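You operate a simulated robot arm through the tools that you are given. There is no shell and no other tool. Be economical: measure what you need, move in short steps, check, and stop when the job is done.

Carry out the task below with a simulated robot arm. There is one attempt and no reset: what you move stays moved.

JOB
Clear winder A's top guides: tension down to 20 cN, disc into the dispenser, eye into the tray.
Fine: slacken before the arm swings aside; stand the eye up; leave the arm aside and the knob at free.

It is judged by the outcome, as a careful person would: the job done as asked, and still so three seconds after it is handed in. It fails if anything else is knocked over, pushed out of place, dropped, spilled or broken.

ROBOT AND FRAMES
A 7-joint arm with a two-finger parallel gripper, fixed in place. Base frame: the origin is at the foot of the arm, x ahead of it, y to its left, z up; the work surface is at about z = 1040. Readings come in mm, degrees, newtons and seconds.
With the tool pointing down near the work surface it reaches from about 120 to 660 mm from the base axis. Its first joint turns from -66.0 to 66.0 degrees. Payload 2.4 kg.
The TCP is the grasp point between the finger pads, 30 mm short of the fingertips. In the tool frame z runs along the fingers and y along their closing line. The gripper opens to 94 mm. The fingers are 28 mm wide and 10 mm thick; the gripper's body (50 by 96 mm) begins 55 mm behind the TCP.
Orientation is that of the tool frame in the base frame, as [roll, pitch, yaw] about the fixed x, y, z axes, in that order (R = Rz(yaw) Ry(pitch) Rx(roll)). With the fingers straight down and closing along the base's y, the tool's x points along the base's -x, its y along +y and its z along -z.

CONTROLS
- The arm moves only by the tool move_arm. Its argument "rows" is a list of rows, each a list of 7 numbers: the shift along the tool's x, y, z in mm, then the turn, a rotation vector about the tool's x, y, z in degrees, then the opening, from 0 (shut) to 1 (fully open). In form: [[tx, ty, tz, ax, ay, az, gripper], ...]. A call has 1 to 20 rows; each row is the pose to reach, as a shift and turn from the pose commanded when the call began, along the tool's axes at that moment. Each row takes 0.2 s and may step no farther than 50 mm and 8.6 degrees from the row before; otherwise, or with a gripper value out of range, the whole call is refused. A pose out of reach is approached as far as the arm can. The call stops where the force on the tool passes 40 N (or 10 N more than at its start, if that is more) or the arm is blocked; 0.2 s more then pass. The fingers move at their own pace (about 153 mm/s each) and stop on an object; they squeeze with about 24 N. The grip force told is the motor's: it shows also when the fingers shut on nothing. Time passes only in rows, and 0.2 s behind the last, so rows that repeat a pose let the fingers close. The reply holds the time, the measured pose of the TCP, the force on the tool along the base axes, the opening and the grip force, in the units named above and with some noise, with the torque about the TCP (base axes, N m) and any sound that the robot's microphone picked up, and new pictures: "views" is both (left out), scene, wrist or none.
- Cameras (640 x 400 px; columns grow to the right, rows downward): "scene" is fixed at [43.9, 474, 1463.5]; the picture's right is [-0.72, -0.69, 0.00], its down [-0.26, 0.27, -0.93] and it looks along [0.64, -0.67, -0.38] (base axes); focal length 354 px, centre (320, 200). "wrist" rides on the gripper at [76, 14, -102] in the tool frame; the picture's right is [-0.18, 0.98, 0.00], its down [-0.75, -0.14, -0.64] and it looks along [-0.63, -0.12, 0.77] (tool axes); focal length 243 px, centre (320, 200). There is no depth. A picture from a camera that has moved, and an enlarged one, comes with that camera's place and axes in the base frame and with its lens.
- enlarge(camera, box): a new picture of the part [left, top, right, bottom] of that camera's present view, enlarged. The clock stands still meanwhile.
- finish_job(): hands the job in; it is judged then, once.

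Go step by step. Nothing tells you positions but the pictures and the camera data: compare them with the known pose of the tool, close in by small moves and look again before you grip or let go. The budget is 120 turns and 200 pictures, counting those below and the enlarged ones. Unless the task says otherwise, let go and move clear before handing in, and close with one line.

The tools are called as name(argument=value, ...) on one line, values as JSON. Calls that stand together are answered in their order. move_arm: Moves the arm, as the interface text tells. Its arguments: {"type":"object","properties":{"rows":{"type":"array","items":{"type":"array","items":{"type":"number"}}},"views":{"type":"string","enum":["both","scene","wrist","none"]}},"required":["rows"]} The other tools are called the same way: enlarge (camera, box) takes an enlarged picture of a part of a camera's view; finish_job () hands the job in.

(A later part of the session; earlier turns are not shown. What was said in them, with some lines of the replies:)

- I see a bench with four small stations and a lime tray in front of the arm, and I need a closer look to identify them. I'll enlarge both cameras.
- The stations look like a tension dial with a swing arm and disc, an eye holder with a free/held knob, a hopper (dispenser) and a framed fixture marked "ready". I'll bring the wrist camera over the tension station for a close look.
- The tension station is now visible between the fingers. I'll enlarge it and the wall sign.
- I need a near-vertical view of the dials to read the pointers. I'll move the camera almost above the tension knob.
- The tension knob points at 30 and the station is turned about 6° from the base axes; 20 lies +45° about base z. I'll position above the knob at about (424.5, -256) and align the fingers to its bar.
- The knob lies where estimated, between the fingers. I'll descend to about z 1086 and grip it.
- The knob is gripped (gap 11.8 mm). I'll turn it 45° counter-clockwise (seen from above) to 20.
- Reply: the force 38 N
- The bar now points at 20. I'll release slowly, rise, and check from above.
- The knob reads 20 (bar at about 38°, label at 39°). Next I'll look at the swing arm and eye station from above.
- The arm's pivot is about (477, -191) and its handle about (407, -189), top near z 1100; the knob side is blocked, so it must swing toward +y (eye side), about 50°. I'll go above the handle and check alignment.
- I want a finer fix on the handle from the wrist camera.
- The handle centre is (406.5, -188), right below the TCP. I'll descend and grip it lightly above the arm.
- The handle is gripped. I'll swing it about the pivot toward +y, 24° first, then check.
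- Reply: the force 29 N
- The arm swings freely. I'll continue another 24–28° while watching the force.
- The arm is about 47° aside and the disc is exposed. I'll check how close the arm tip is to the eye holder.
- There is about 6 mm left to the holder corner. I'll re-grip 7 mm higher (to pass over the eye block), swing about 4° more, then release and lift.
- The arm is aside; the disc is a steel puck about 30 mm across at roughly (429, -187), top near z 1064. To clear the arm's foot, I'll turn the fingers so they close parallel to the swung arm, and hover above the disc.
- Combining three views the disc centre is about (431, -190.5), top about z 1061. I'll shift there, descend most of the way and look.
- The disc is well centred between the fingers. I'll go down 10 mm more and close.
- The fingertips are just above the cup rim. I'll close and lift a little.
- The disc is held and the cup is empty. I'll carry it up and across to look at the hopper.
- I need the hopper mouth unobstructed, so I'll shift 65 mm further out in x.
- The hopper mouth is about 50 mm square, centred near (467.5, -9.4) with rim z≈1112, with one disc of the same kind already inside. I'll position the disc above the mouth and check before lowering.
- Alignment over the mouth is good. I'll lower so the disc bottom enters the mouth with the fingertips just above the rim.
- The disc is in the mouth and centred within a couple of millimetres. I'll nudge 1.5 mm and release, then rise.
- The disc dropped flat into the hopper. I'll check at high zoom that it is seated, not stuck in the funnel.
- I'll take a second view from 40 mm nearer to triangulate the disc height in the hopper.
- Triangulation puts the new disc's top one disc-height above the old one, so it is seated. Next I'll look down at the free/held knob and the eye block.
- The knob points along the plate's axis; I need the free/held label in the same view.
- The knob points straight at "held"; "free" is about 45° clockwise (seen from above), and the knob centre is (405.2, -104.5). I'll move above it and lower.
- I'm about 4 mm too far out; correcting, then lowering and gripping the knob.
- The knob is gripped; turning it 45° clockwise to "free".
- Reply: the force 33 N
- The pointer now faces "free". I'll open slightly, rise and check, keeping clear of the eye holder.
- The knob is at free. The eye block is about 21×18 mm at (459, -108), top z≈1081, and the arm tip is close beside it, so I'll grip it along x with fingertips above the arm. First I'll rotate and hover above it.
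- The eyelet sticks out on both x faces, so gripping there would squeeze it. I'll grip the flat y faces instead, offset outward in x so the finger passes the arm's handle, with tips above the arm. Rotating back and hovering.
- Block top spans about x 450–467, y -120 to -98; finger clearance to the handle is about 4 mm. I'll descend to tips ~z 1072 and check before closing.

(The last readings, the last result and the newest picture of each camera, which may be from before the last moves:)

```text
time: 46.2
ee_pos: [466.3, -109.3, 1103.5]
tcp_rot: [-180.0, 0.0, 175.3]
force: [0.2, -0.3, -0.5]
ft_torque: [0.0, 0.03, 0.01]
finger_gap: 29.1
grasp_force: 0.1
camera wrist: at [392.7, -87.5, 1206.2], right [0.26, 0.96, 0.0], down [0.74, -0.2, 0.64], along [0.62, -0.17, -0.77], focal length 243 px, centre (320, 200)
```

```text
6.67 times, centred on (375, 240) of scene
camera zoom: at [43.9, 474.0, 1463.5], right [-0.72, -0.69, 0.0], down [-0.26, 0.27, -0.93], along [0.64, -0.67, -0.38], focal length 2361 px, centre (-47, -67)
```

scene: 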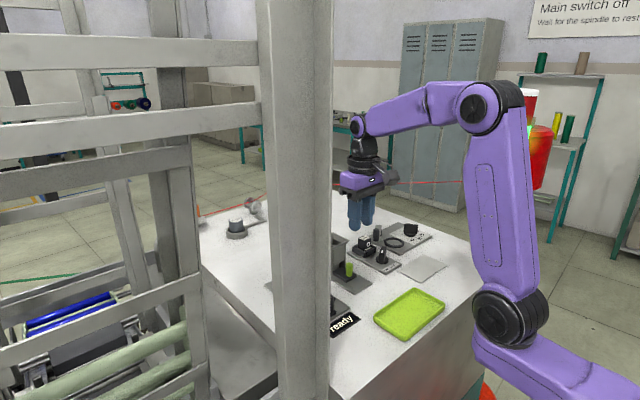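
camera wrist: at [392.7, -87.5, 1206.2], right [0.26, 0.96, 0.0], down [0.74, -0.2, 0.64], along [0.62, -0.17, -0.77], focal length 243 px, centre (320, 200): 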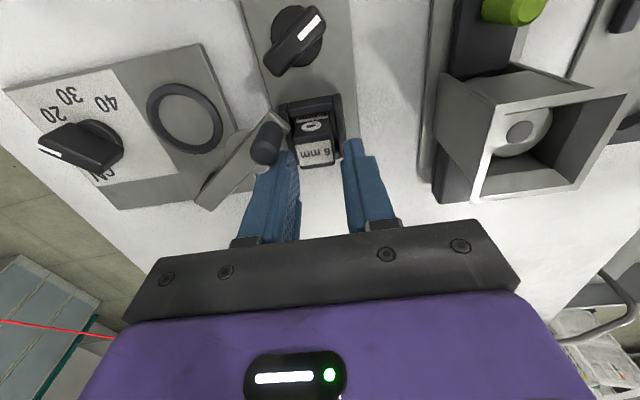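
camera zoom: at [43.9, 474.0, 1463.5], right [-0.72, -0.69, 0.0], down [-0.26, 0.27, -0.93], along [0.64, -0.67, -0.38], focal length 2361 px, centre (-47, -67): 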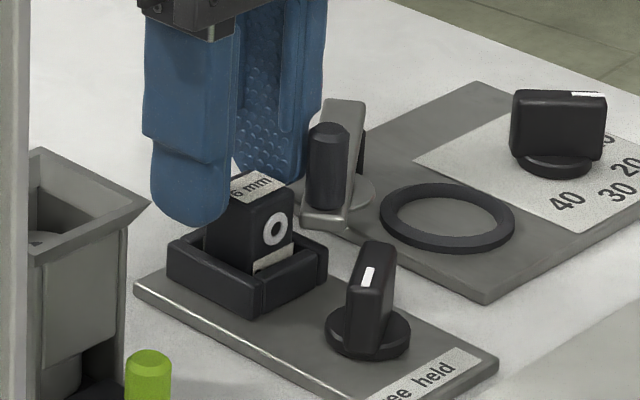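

The fingers are around the block and clear of the handle. Closing and lifting slightly.

move_arm(rows=[[-1, 0, 2, 0, 0, 0, 0.31], [-1, 0, 2, 0, 0, 0, 0.15], [-1, 0, 2, 0, 0, 0, 0], [-1, 0, 2, 0, 0, 0, 0], [-1, 0, -4, 0, 0, 0, 0], [-1, 0, -12, 0, 0, 0, 0], [-1, 0, -12, 0, 0, 0, 0]], views="wrist")

enlarge(camera="scene", box=[345, 200, 405, 270])

```text
time: 47.8
ee_pos: [470.4, -106.8, 1116.3]
tcp_rot: [179.9, 0.0, 175.2]
force: [-0.5, -1.7, -0.6]
ft_torque: [-0.08, -0.01, 0.0]
finger_gap: 20.7
grasp_force: 24.2
camera wrist: at [394.6, -85.7, 1218.1], right [0.26, 0.96, 0.0], down [0.74, -0.2, 0.64], along [0.62, -0.17, -0.77], focal length 243 px, centre (320, 200)
```

wrist: 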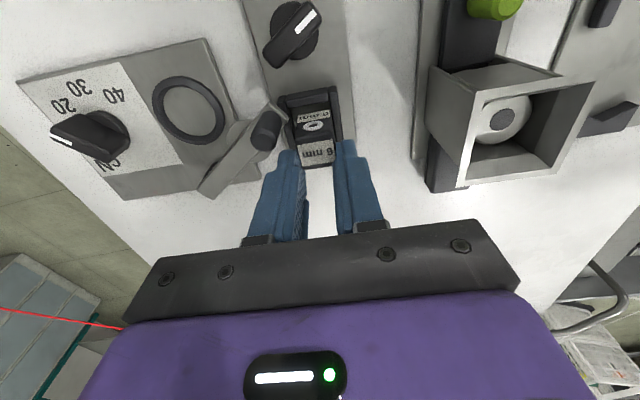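

```text
5.71 times, centred on (375, 235) of scene
camera zoom: at [44.0, 473.9, 1463.6], right [-0.72, -0.69, 0.0], down [-0.26, 0.27, -0.93], along [0.64, -0.67, -0.38], focal length 2024 px, centre (6, 0)
```

zoom: 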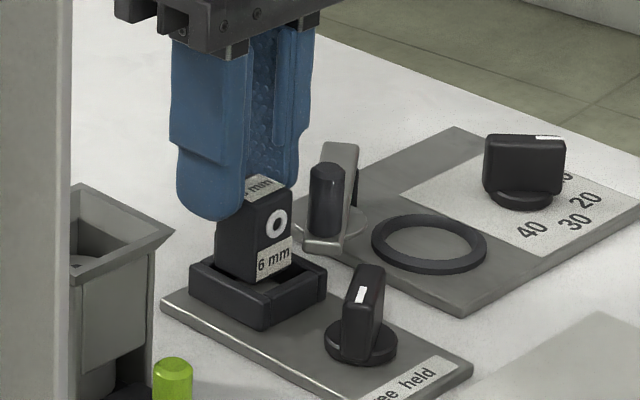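

The eye came out freely. I'll lift it well clear and look at it in the hand.

move_arm(rows=[[0, 0, -20, 0, 0, 0, 0], [0, 0, -50, 0, 0, 0, 0], [0, 0, -85, 0, 0, 0, 0], [0, 0, -85, 0, 0, 0, 0]], views="wrist")

enlarge(camera="scene", box=[330, 160, 430, 270])

enlarge(camera="scene", box=[360, 270, 460, 350])

```text
time: 48.8
ee_pos: [471.4, -110.3, 1201.5]
tcp_rot: [180.0, 0.1, 175.4]
force: [-0.1, 0.5, -1.0]
ft_torque: [0.02, 0.0, 0.0]
finger_gap: 20.9
grasp_force: 23.7
camera wrist: at [396.1, -88.2, 1303.2], right [0.26, 0.96, 0.0], down [0.74, -0.2, 0.64], along [0.62, -0.17, -0.77], focal length 243 px, centre (320, 200)
```

wrist: 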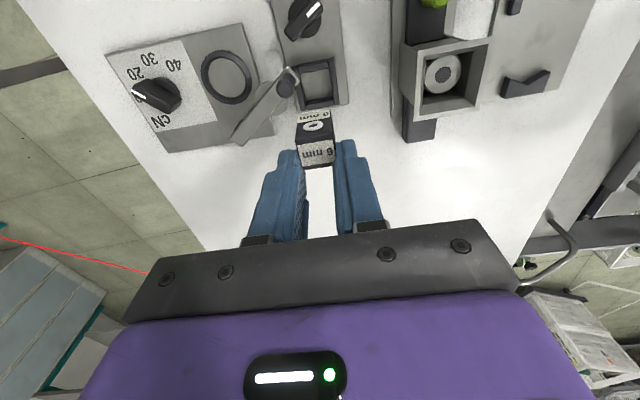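

```text
3.64 times, centred on (380, 215) of scene
camera zoom: at [43.9, 474.0, 1463.5], right [-0.72, -0.69, 0.0], down [-0.26, 0.27, -0.93], along [0.64, -0.67, -0.38], focal length 1288 px, centre (102, 146)
```

zoom: 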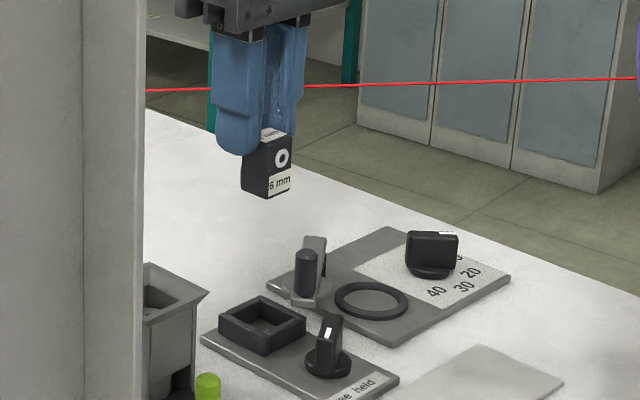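

```text
5.00 times, centred on (410, 310) of scene
camera zoom: at [43.9, 474.0, 1463.5], right [-0.72, -0.69, 0.0], down [-0.26, 0.27, -0.93], along [0.64, -0.67, -0.38], focal length 1771 px, centre (-130, -350)
```

zoom: 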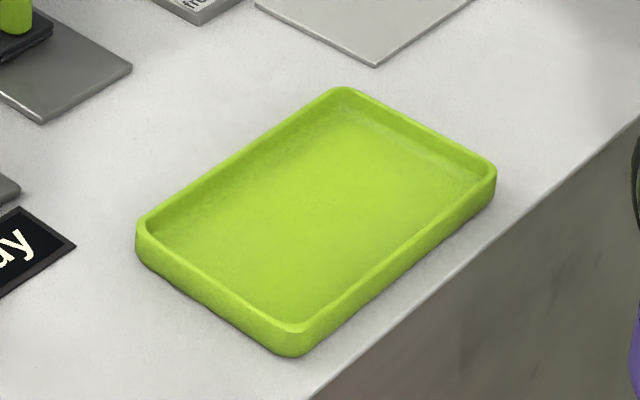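

The eye is held upright and the holder is empty. The tray centre is about (275, 6); I'll carry it over there at height.

move_arm(rows=[[30, 15, 0, 0, 0, 0, 0], [65, 33, 0, 0, 0, 0, 0], [100, 51, 0, 0, 0, 0, 0], [135, 69, 0, 0, 0, 0, 0], [168, 86, 0, 0, 0, 0, 0], [195.7, 100.7, 10, 0, 0, 0, 0], [195.7, 100.7, 50, 0, 0, 0, 0], [195.7, 100.7, 50, 0, 0, 0, 0]])

enlarge(camera="scene", box=[350, 220, 470, 350])

```text
time: 50.6
ee_pos: [283.4, 9.3, 1152.5]
tcp_rot: [179.9, 0.0, 175.4]
force: [0.0, 0.0, -0.5]
ft_torque: [0.01, 0.01, 0.03]
finger_gap: 20.7
grasp_force: 24.6
camera wrist: at [208.2, 30.5, 1253.7], right [0.26, 0.96, 0.0], down [0.74, -0.2, 0.64], along [0.62, -0.17, -0.77], focal length 243 px, centre (320, 200)
```

scene: 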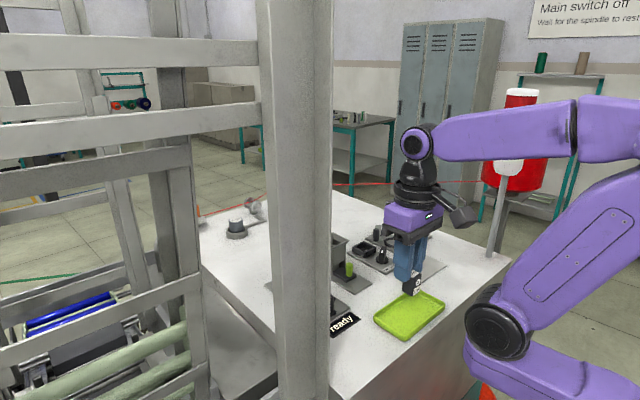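
wrist: 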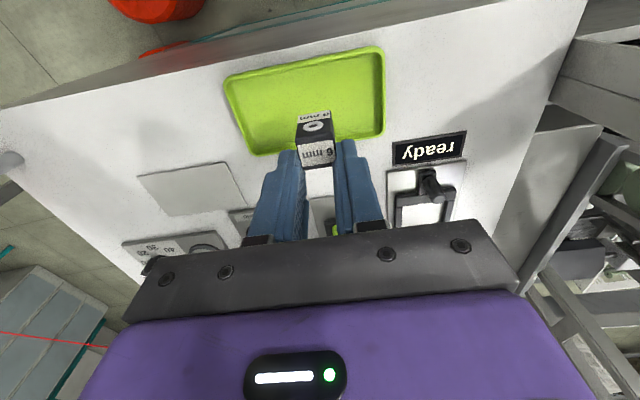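

```text
3.08 times, centred on (410, 285) of scene
camera zoom: at [43.9, 474.0, 1463.5], right [-0.72, -0.69, 0.0], down [-0.26, 0.27, -0.93], along [0.64, -0.67, -0.38], focal length 1090 px, centre (43, -62)
```

zoom: 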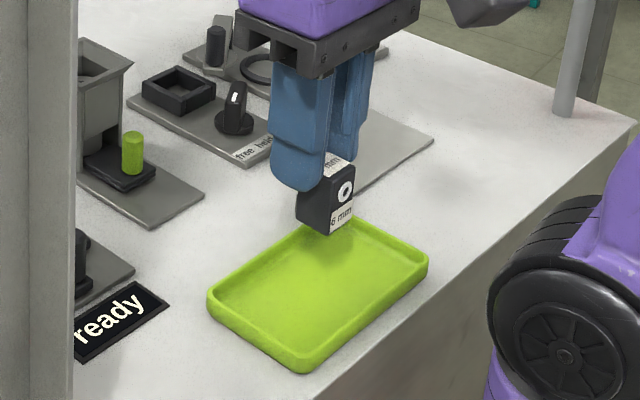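

The block is above the tray centre. Lowering to just above the tray floor.

move_arm(rows=[[3, -2, 15, 0, 0, 0, 0], [3, -2, 30, 0, 0, 0, 0], [3, -2, 44, 0, 0, 0, 0], [3, -2, 48, 0, 0, 0, 0], [3, -2, 48, 0, 0, 0, 0]], views="none")

enlarge(camera="scene", box=[370, 250, 450, 350])

enlarge(camera="wrist", box=[200, 20, 420, 190])

```text
time: 51.8
ee_pos: [280.9, 6.4, 1103.1]
tcp_rot: [-180.0, 0.0, 175.4]
force: [0.2, 0.0, -0.6]
ft_torque: [0.02, -0.02, 0.01]
finger_gap: 20.8
grasp_force: 24.1
```

```text
4.00 times, centred on (410, 300) of scene
camera zoom: at [43.9, 474.0, 1463.5], right [-0.72, -0.69, 0.0], down [-0.26, 0.27, -0.93], along [0.64, -0.67, -0.38], focal length 1417 px, centre (-40, -200)
```

zoom: 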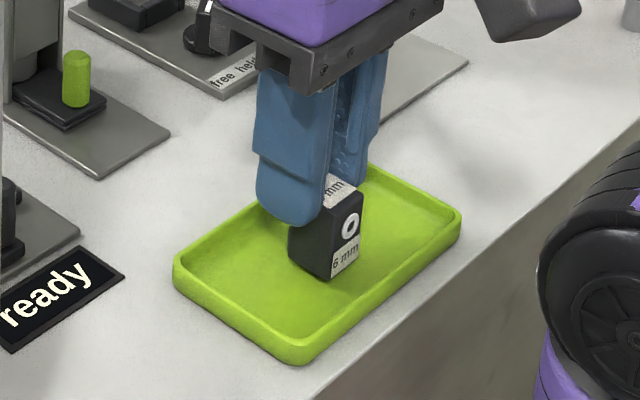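

```text
2.35 times, centred on (310, 105) of wrist
camera zoom: at [204.7, 28.5, 1205.7], right [0.26, 0.96, 0.0], down [0.74, -0.2, 0.64], along [0.62, -0.17, -0.77], focal length 571 px, centre (344, 424)
```

zoom: 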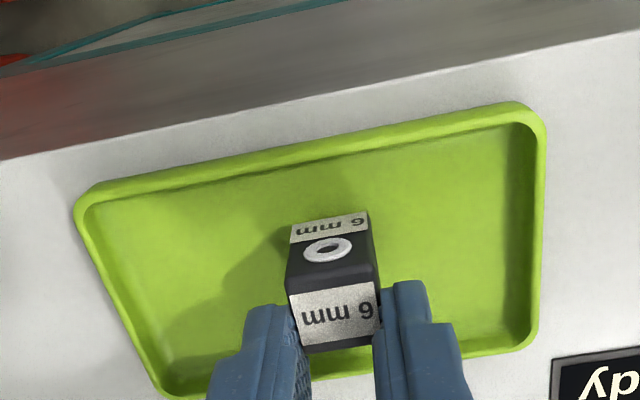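

The block is just above the tray floor. Lowering in small steps and reading the force.

move_arm(rows=[[0, 0, 1.5, 0, 0, 0, 0], [0, 0, 3, 0, 0, 0, 0], [0, 0, 3, 0, 0, 0, 0]], views="none")

```text
time: 52.6
ee_pos: [280.3, 7.0, 1100.6]
tcp_rot: [180.0, -0.1, 175.3]
force: [-0.5, -0.9, -0.4]
ft_torque: [-0.01, -0.01, -0.02]
finger_gap: 20.8
grasp_force: 23.9
```

move_arm(rows=[[0, 0, 1, 0, 0, 0, 0], [0, 0, 2, 0, 0, 0, 0], [0, 0, 2, 0, 0, 0, 0]], views="none")

enlarge(camera="scene", box=[385, 265, 435, 325])

```text
time: 53.4
ee_pos: [279.5, 6.3, 1098.6]
tcp_rot: [180.0, 0.2, 175.3]
force: [1.3, -1.8, 16.6]
ft_torque: [-0.06, 0.06, -0.01]
finger_gap: 20.7
grasp_force: 24.4
```

```text
6.67 times, centred on (410, 295) of scene
camera zoom: at [43.8, 473.9, 1463.6], right [-0.72, -0.69, 0.0], down [-0.26, 0.27, -0.93], along [0.64, -0.67, -0.38], focal length 2361 px, centre (-280, -433)
```

zoom: 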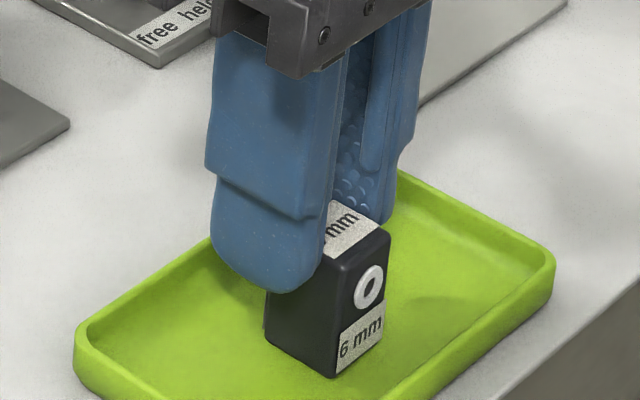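

The floor contact shows as 16.6 N, so the block is standing on the tray. I'll relax slightly, open gently and rise straight up.

move_arm(rows=[[0, 0, -0.8, 0, 0, 0, 0], [0, 0, -0.8, 0, 0, 0, 0.26], [0, 0, -0.8, 0, 0, 0, 0.32], [0, 0, -0.8, 0, 0, 0, 0.34], [0, 0, -20, 0, 0, 0, 0.34], [0, 0, -60, 0, 0, 0, 0.34], [0, 0, -100, 0, 0, 0, 0.34], [-30, 0, -120, 0, 0, 0, 0.34]])

enlarge(camera="scene", box=[330, 210, 450, 350])

```text
time: 55.2
ee_pos: [306.6, 4.0, 1218.7]
tcp_rot: [-179.9, 0.1, 175.3]
force: [0.8, 0.1, 0.5]
ft_torque: [-0.02, 0.02, 0.02]
finger_gap: 32.1
grasp_force: 0.0
camera wrist: at [231.9, 26.4, 1320.5], right [0.26, 0.96, 0.0], down [0.74, -0.2, 0.64], along [0.62, -0.17, -0.77], focal length 243 px, centre (320, 200)
```

scene: 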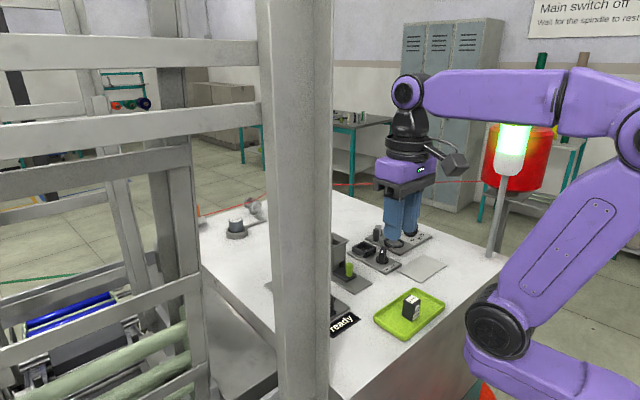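
wrist: 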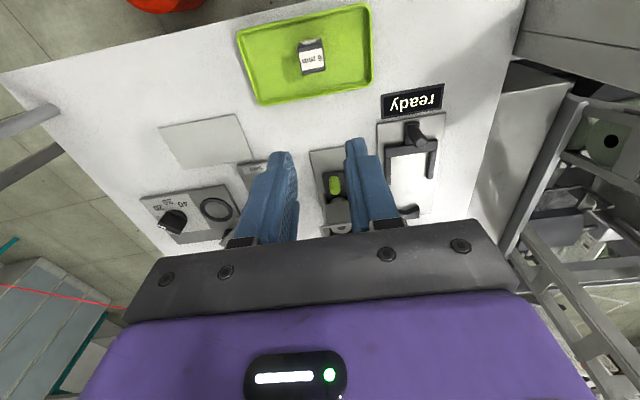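

```text
2.86 times, centred on (390, 280) of scene
camera zoom: at [43.9, 474.0, 1463.5], right [-0.72, -0.69, 0.0], down [-0.26, 0.27, -0.93], along [0.64, -0.67, -0.38], focal length 1012 px, centre (120, -29)
```

zoom: 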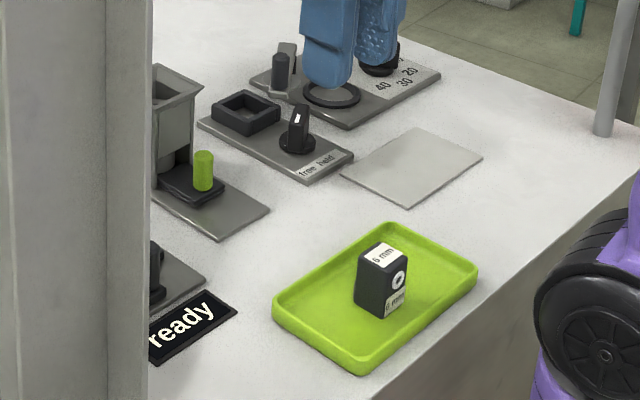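

The eye stands upright in the tray. I'll pull the gripper up and clear for a final check of the dial and the other stations.

move_arm(rows=[[0, 20, -40, 0, 0, 0, 0.5], [0, 20, -80, 0, 0, 0, 0.6], [-40, 20, -90, 0, 0, 0, 0.6], [-70, 20, -90, 0, 0, 0, 0.6], [-70, 20, -90, 0, 0, 0, 0.6]])

enlarge(camera="scene", box=[330, 210, 450, 300])

enlarge(camera="wrist", box=[160, 60, 400, 210])

```text
time: 56.4
ee_pos: [381.6, 19.1, 1310.0]
tcp_rot: [179.9, 0.0, 175.4]
force: [0.0, 0.3, 0.0]
ft_torque: [-0.02, 0.02, -0.01]
finger_gap: 56.4
grasp_force: 0.1
camera wrist: at [306.5, 41.1, 1412.1], right [0.26, 0.96, 0.0], down [0.74, -0.2, 0.64], along [0.62, -0.17, -0.77], focal length 243 px, centre (320, 200)
```

scene: 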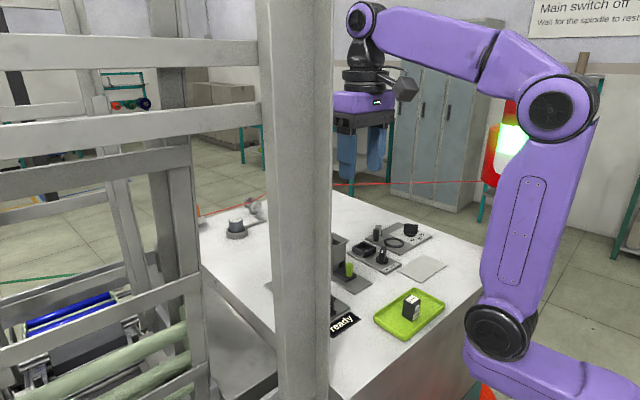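
wrist: 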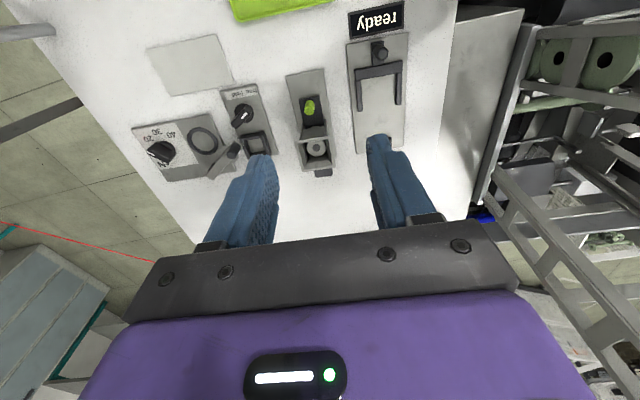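

```text
4.44 times, centred on (390, 255) of scene
camera zoom: at [44.0, 474.0, 1463.5], right [-0.72, -0.69, 0.0], down [-0.26, 0.27, -0.93], along [0.64, -0.67, -0.38], focal length 1574 px, centre (9, -44)
```

zoom: 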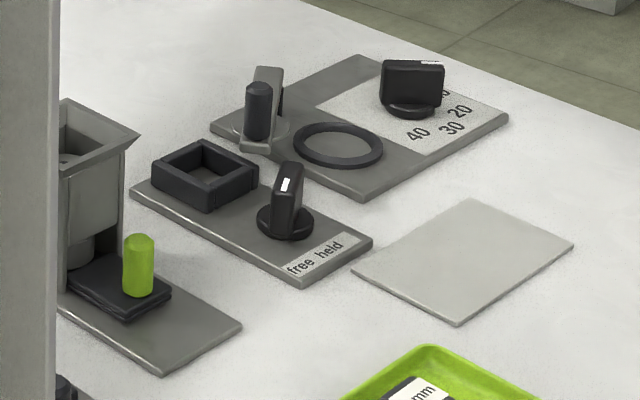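

```text
2.67 times, centred on (280, 135) of wrist
camera zoom: at [306.5, 41.1, 1412.1], right [0.26, 0.96, 0.0], down [0.74, -0.2, 0.64], along [0.62, -0.17, -0.77], focal length 647 px, centre (427, 373)
```

zoom: 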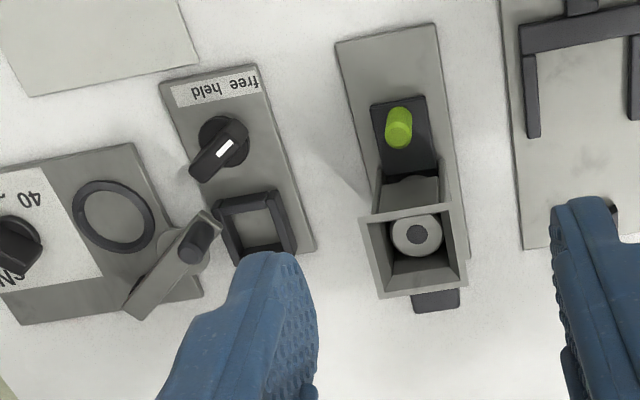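

The final view shows the dial at 20, the arm aside, the knob at free, the disc in the dispenser and the eye upright in the tray. The gripper is empty and clear, so I'm handing in.

finish_job()

```text
The job is handed in.
```

Winder A's top guides are cleared: tension set to 20 cN before the arm was swung aside, disc in the dispenser, eye upright in the tray, arm left aside and knob at free.
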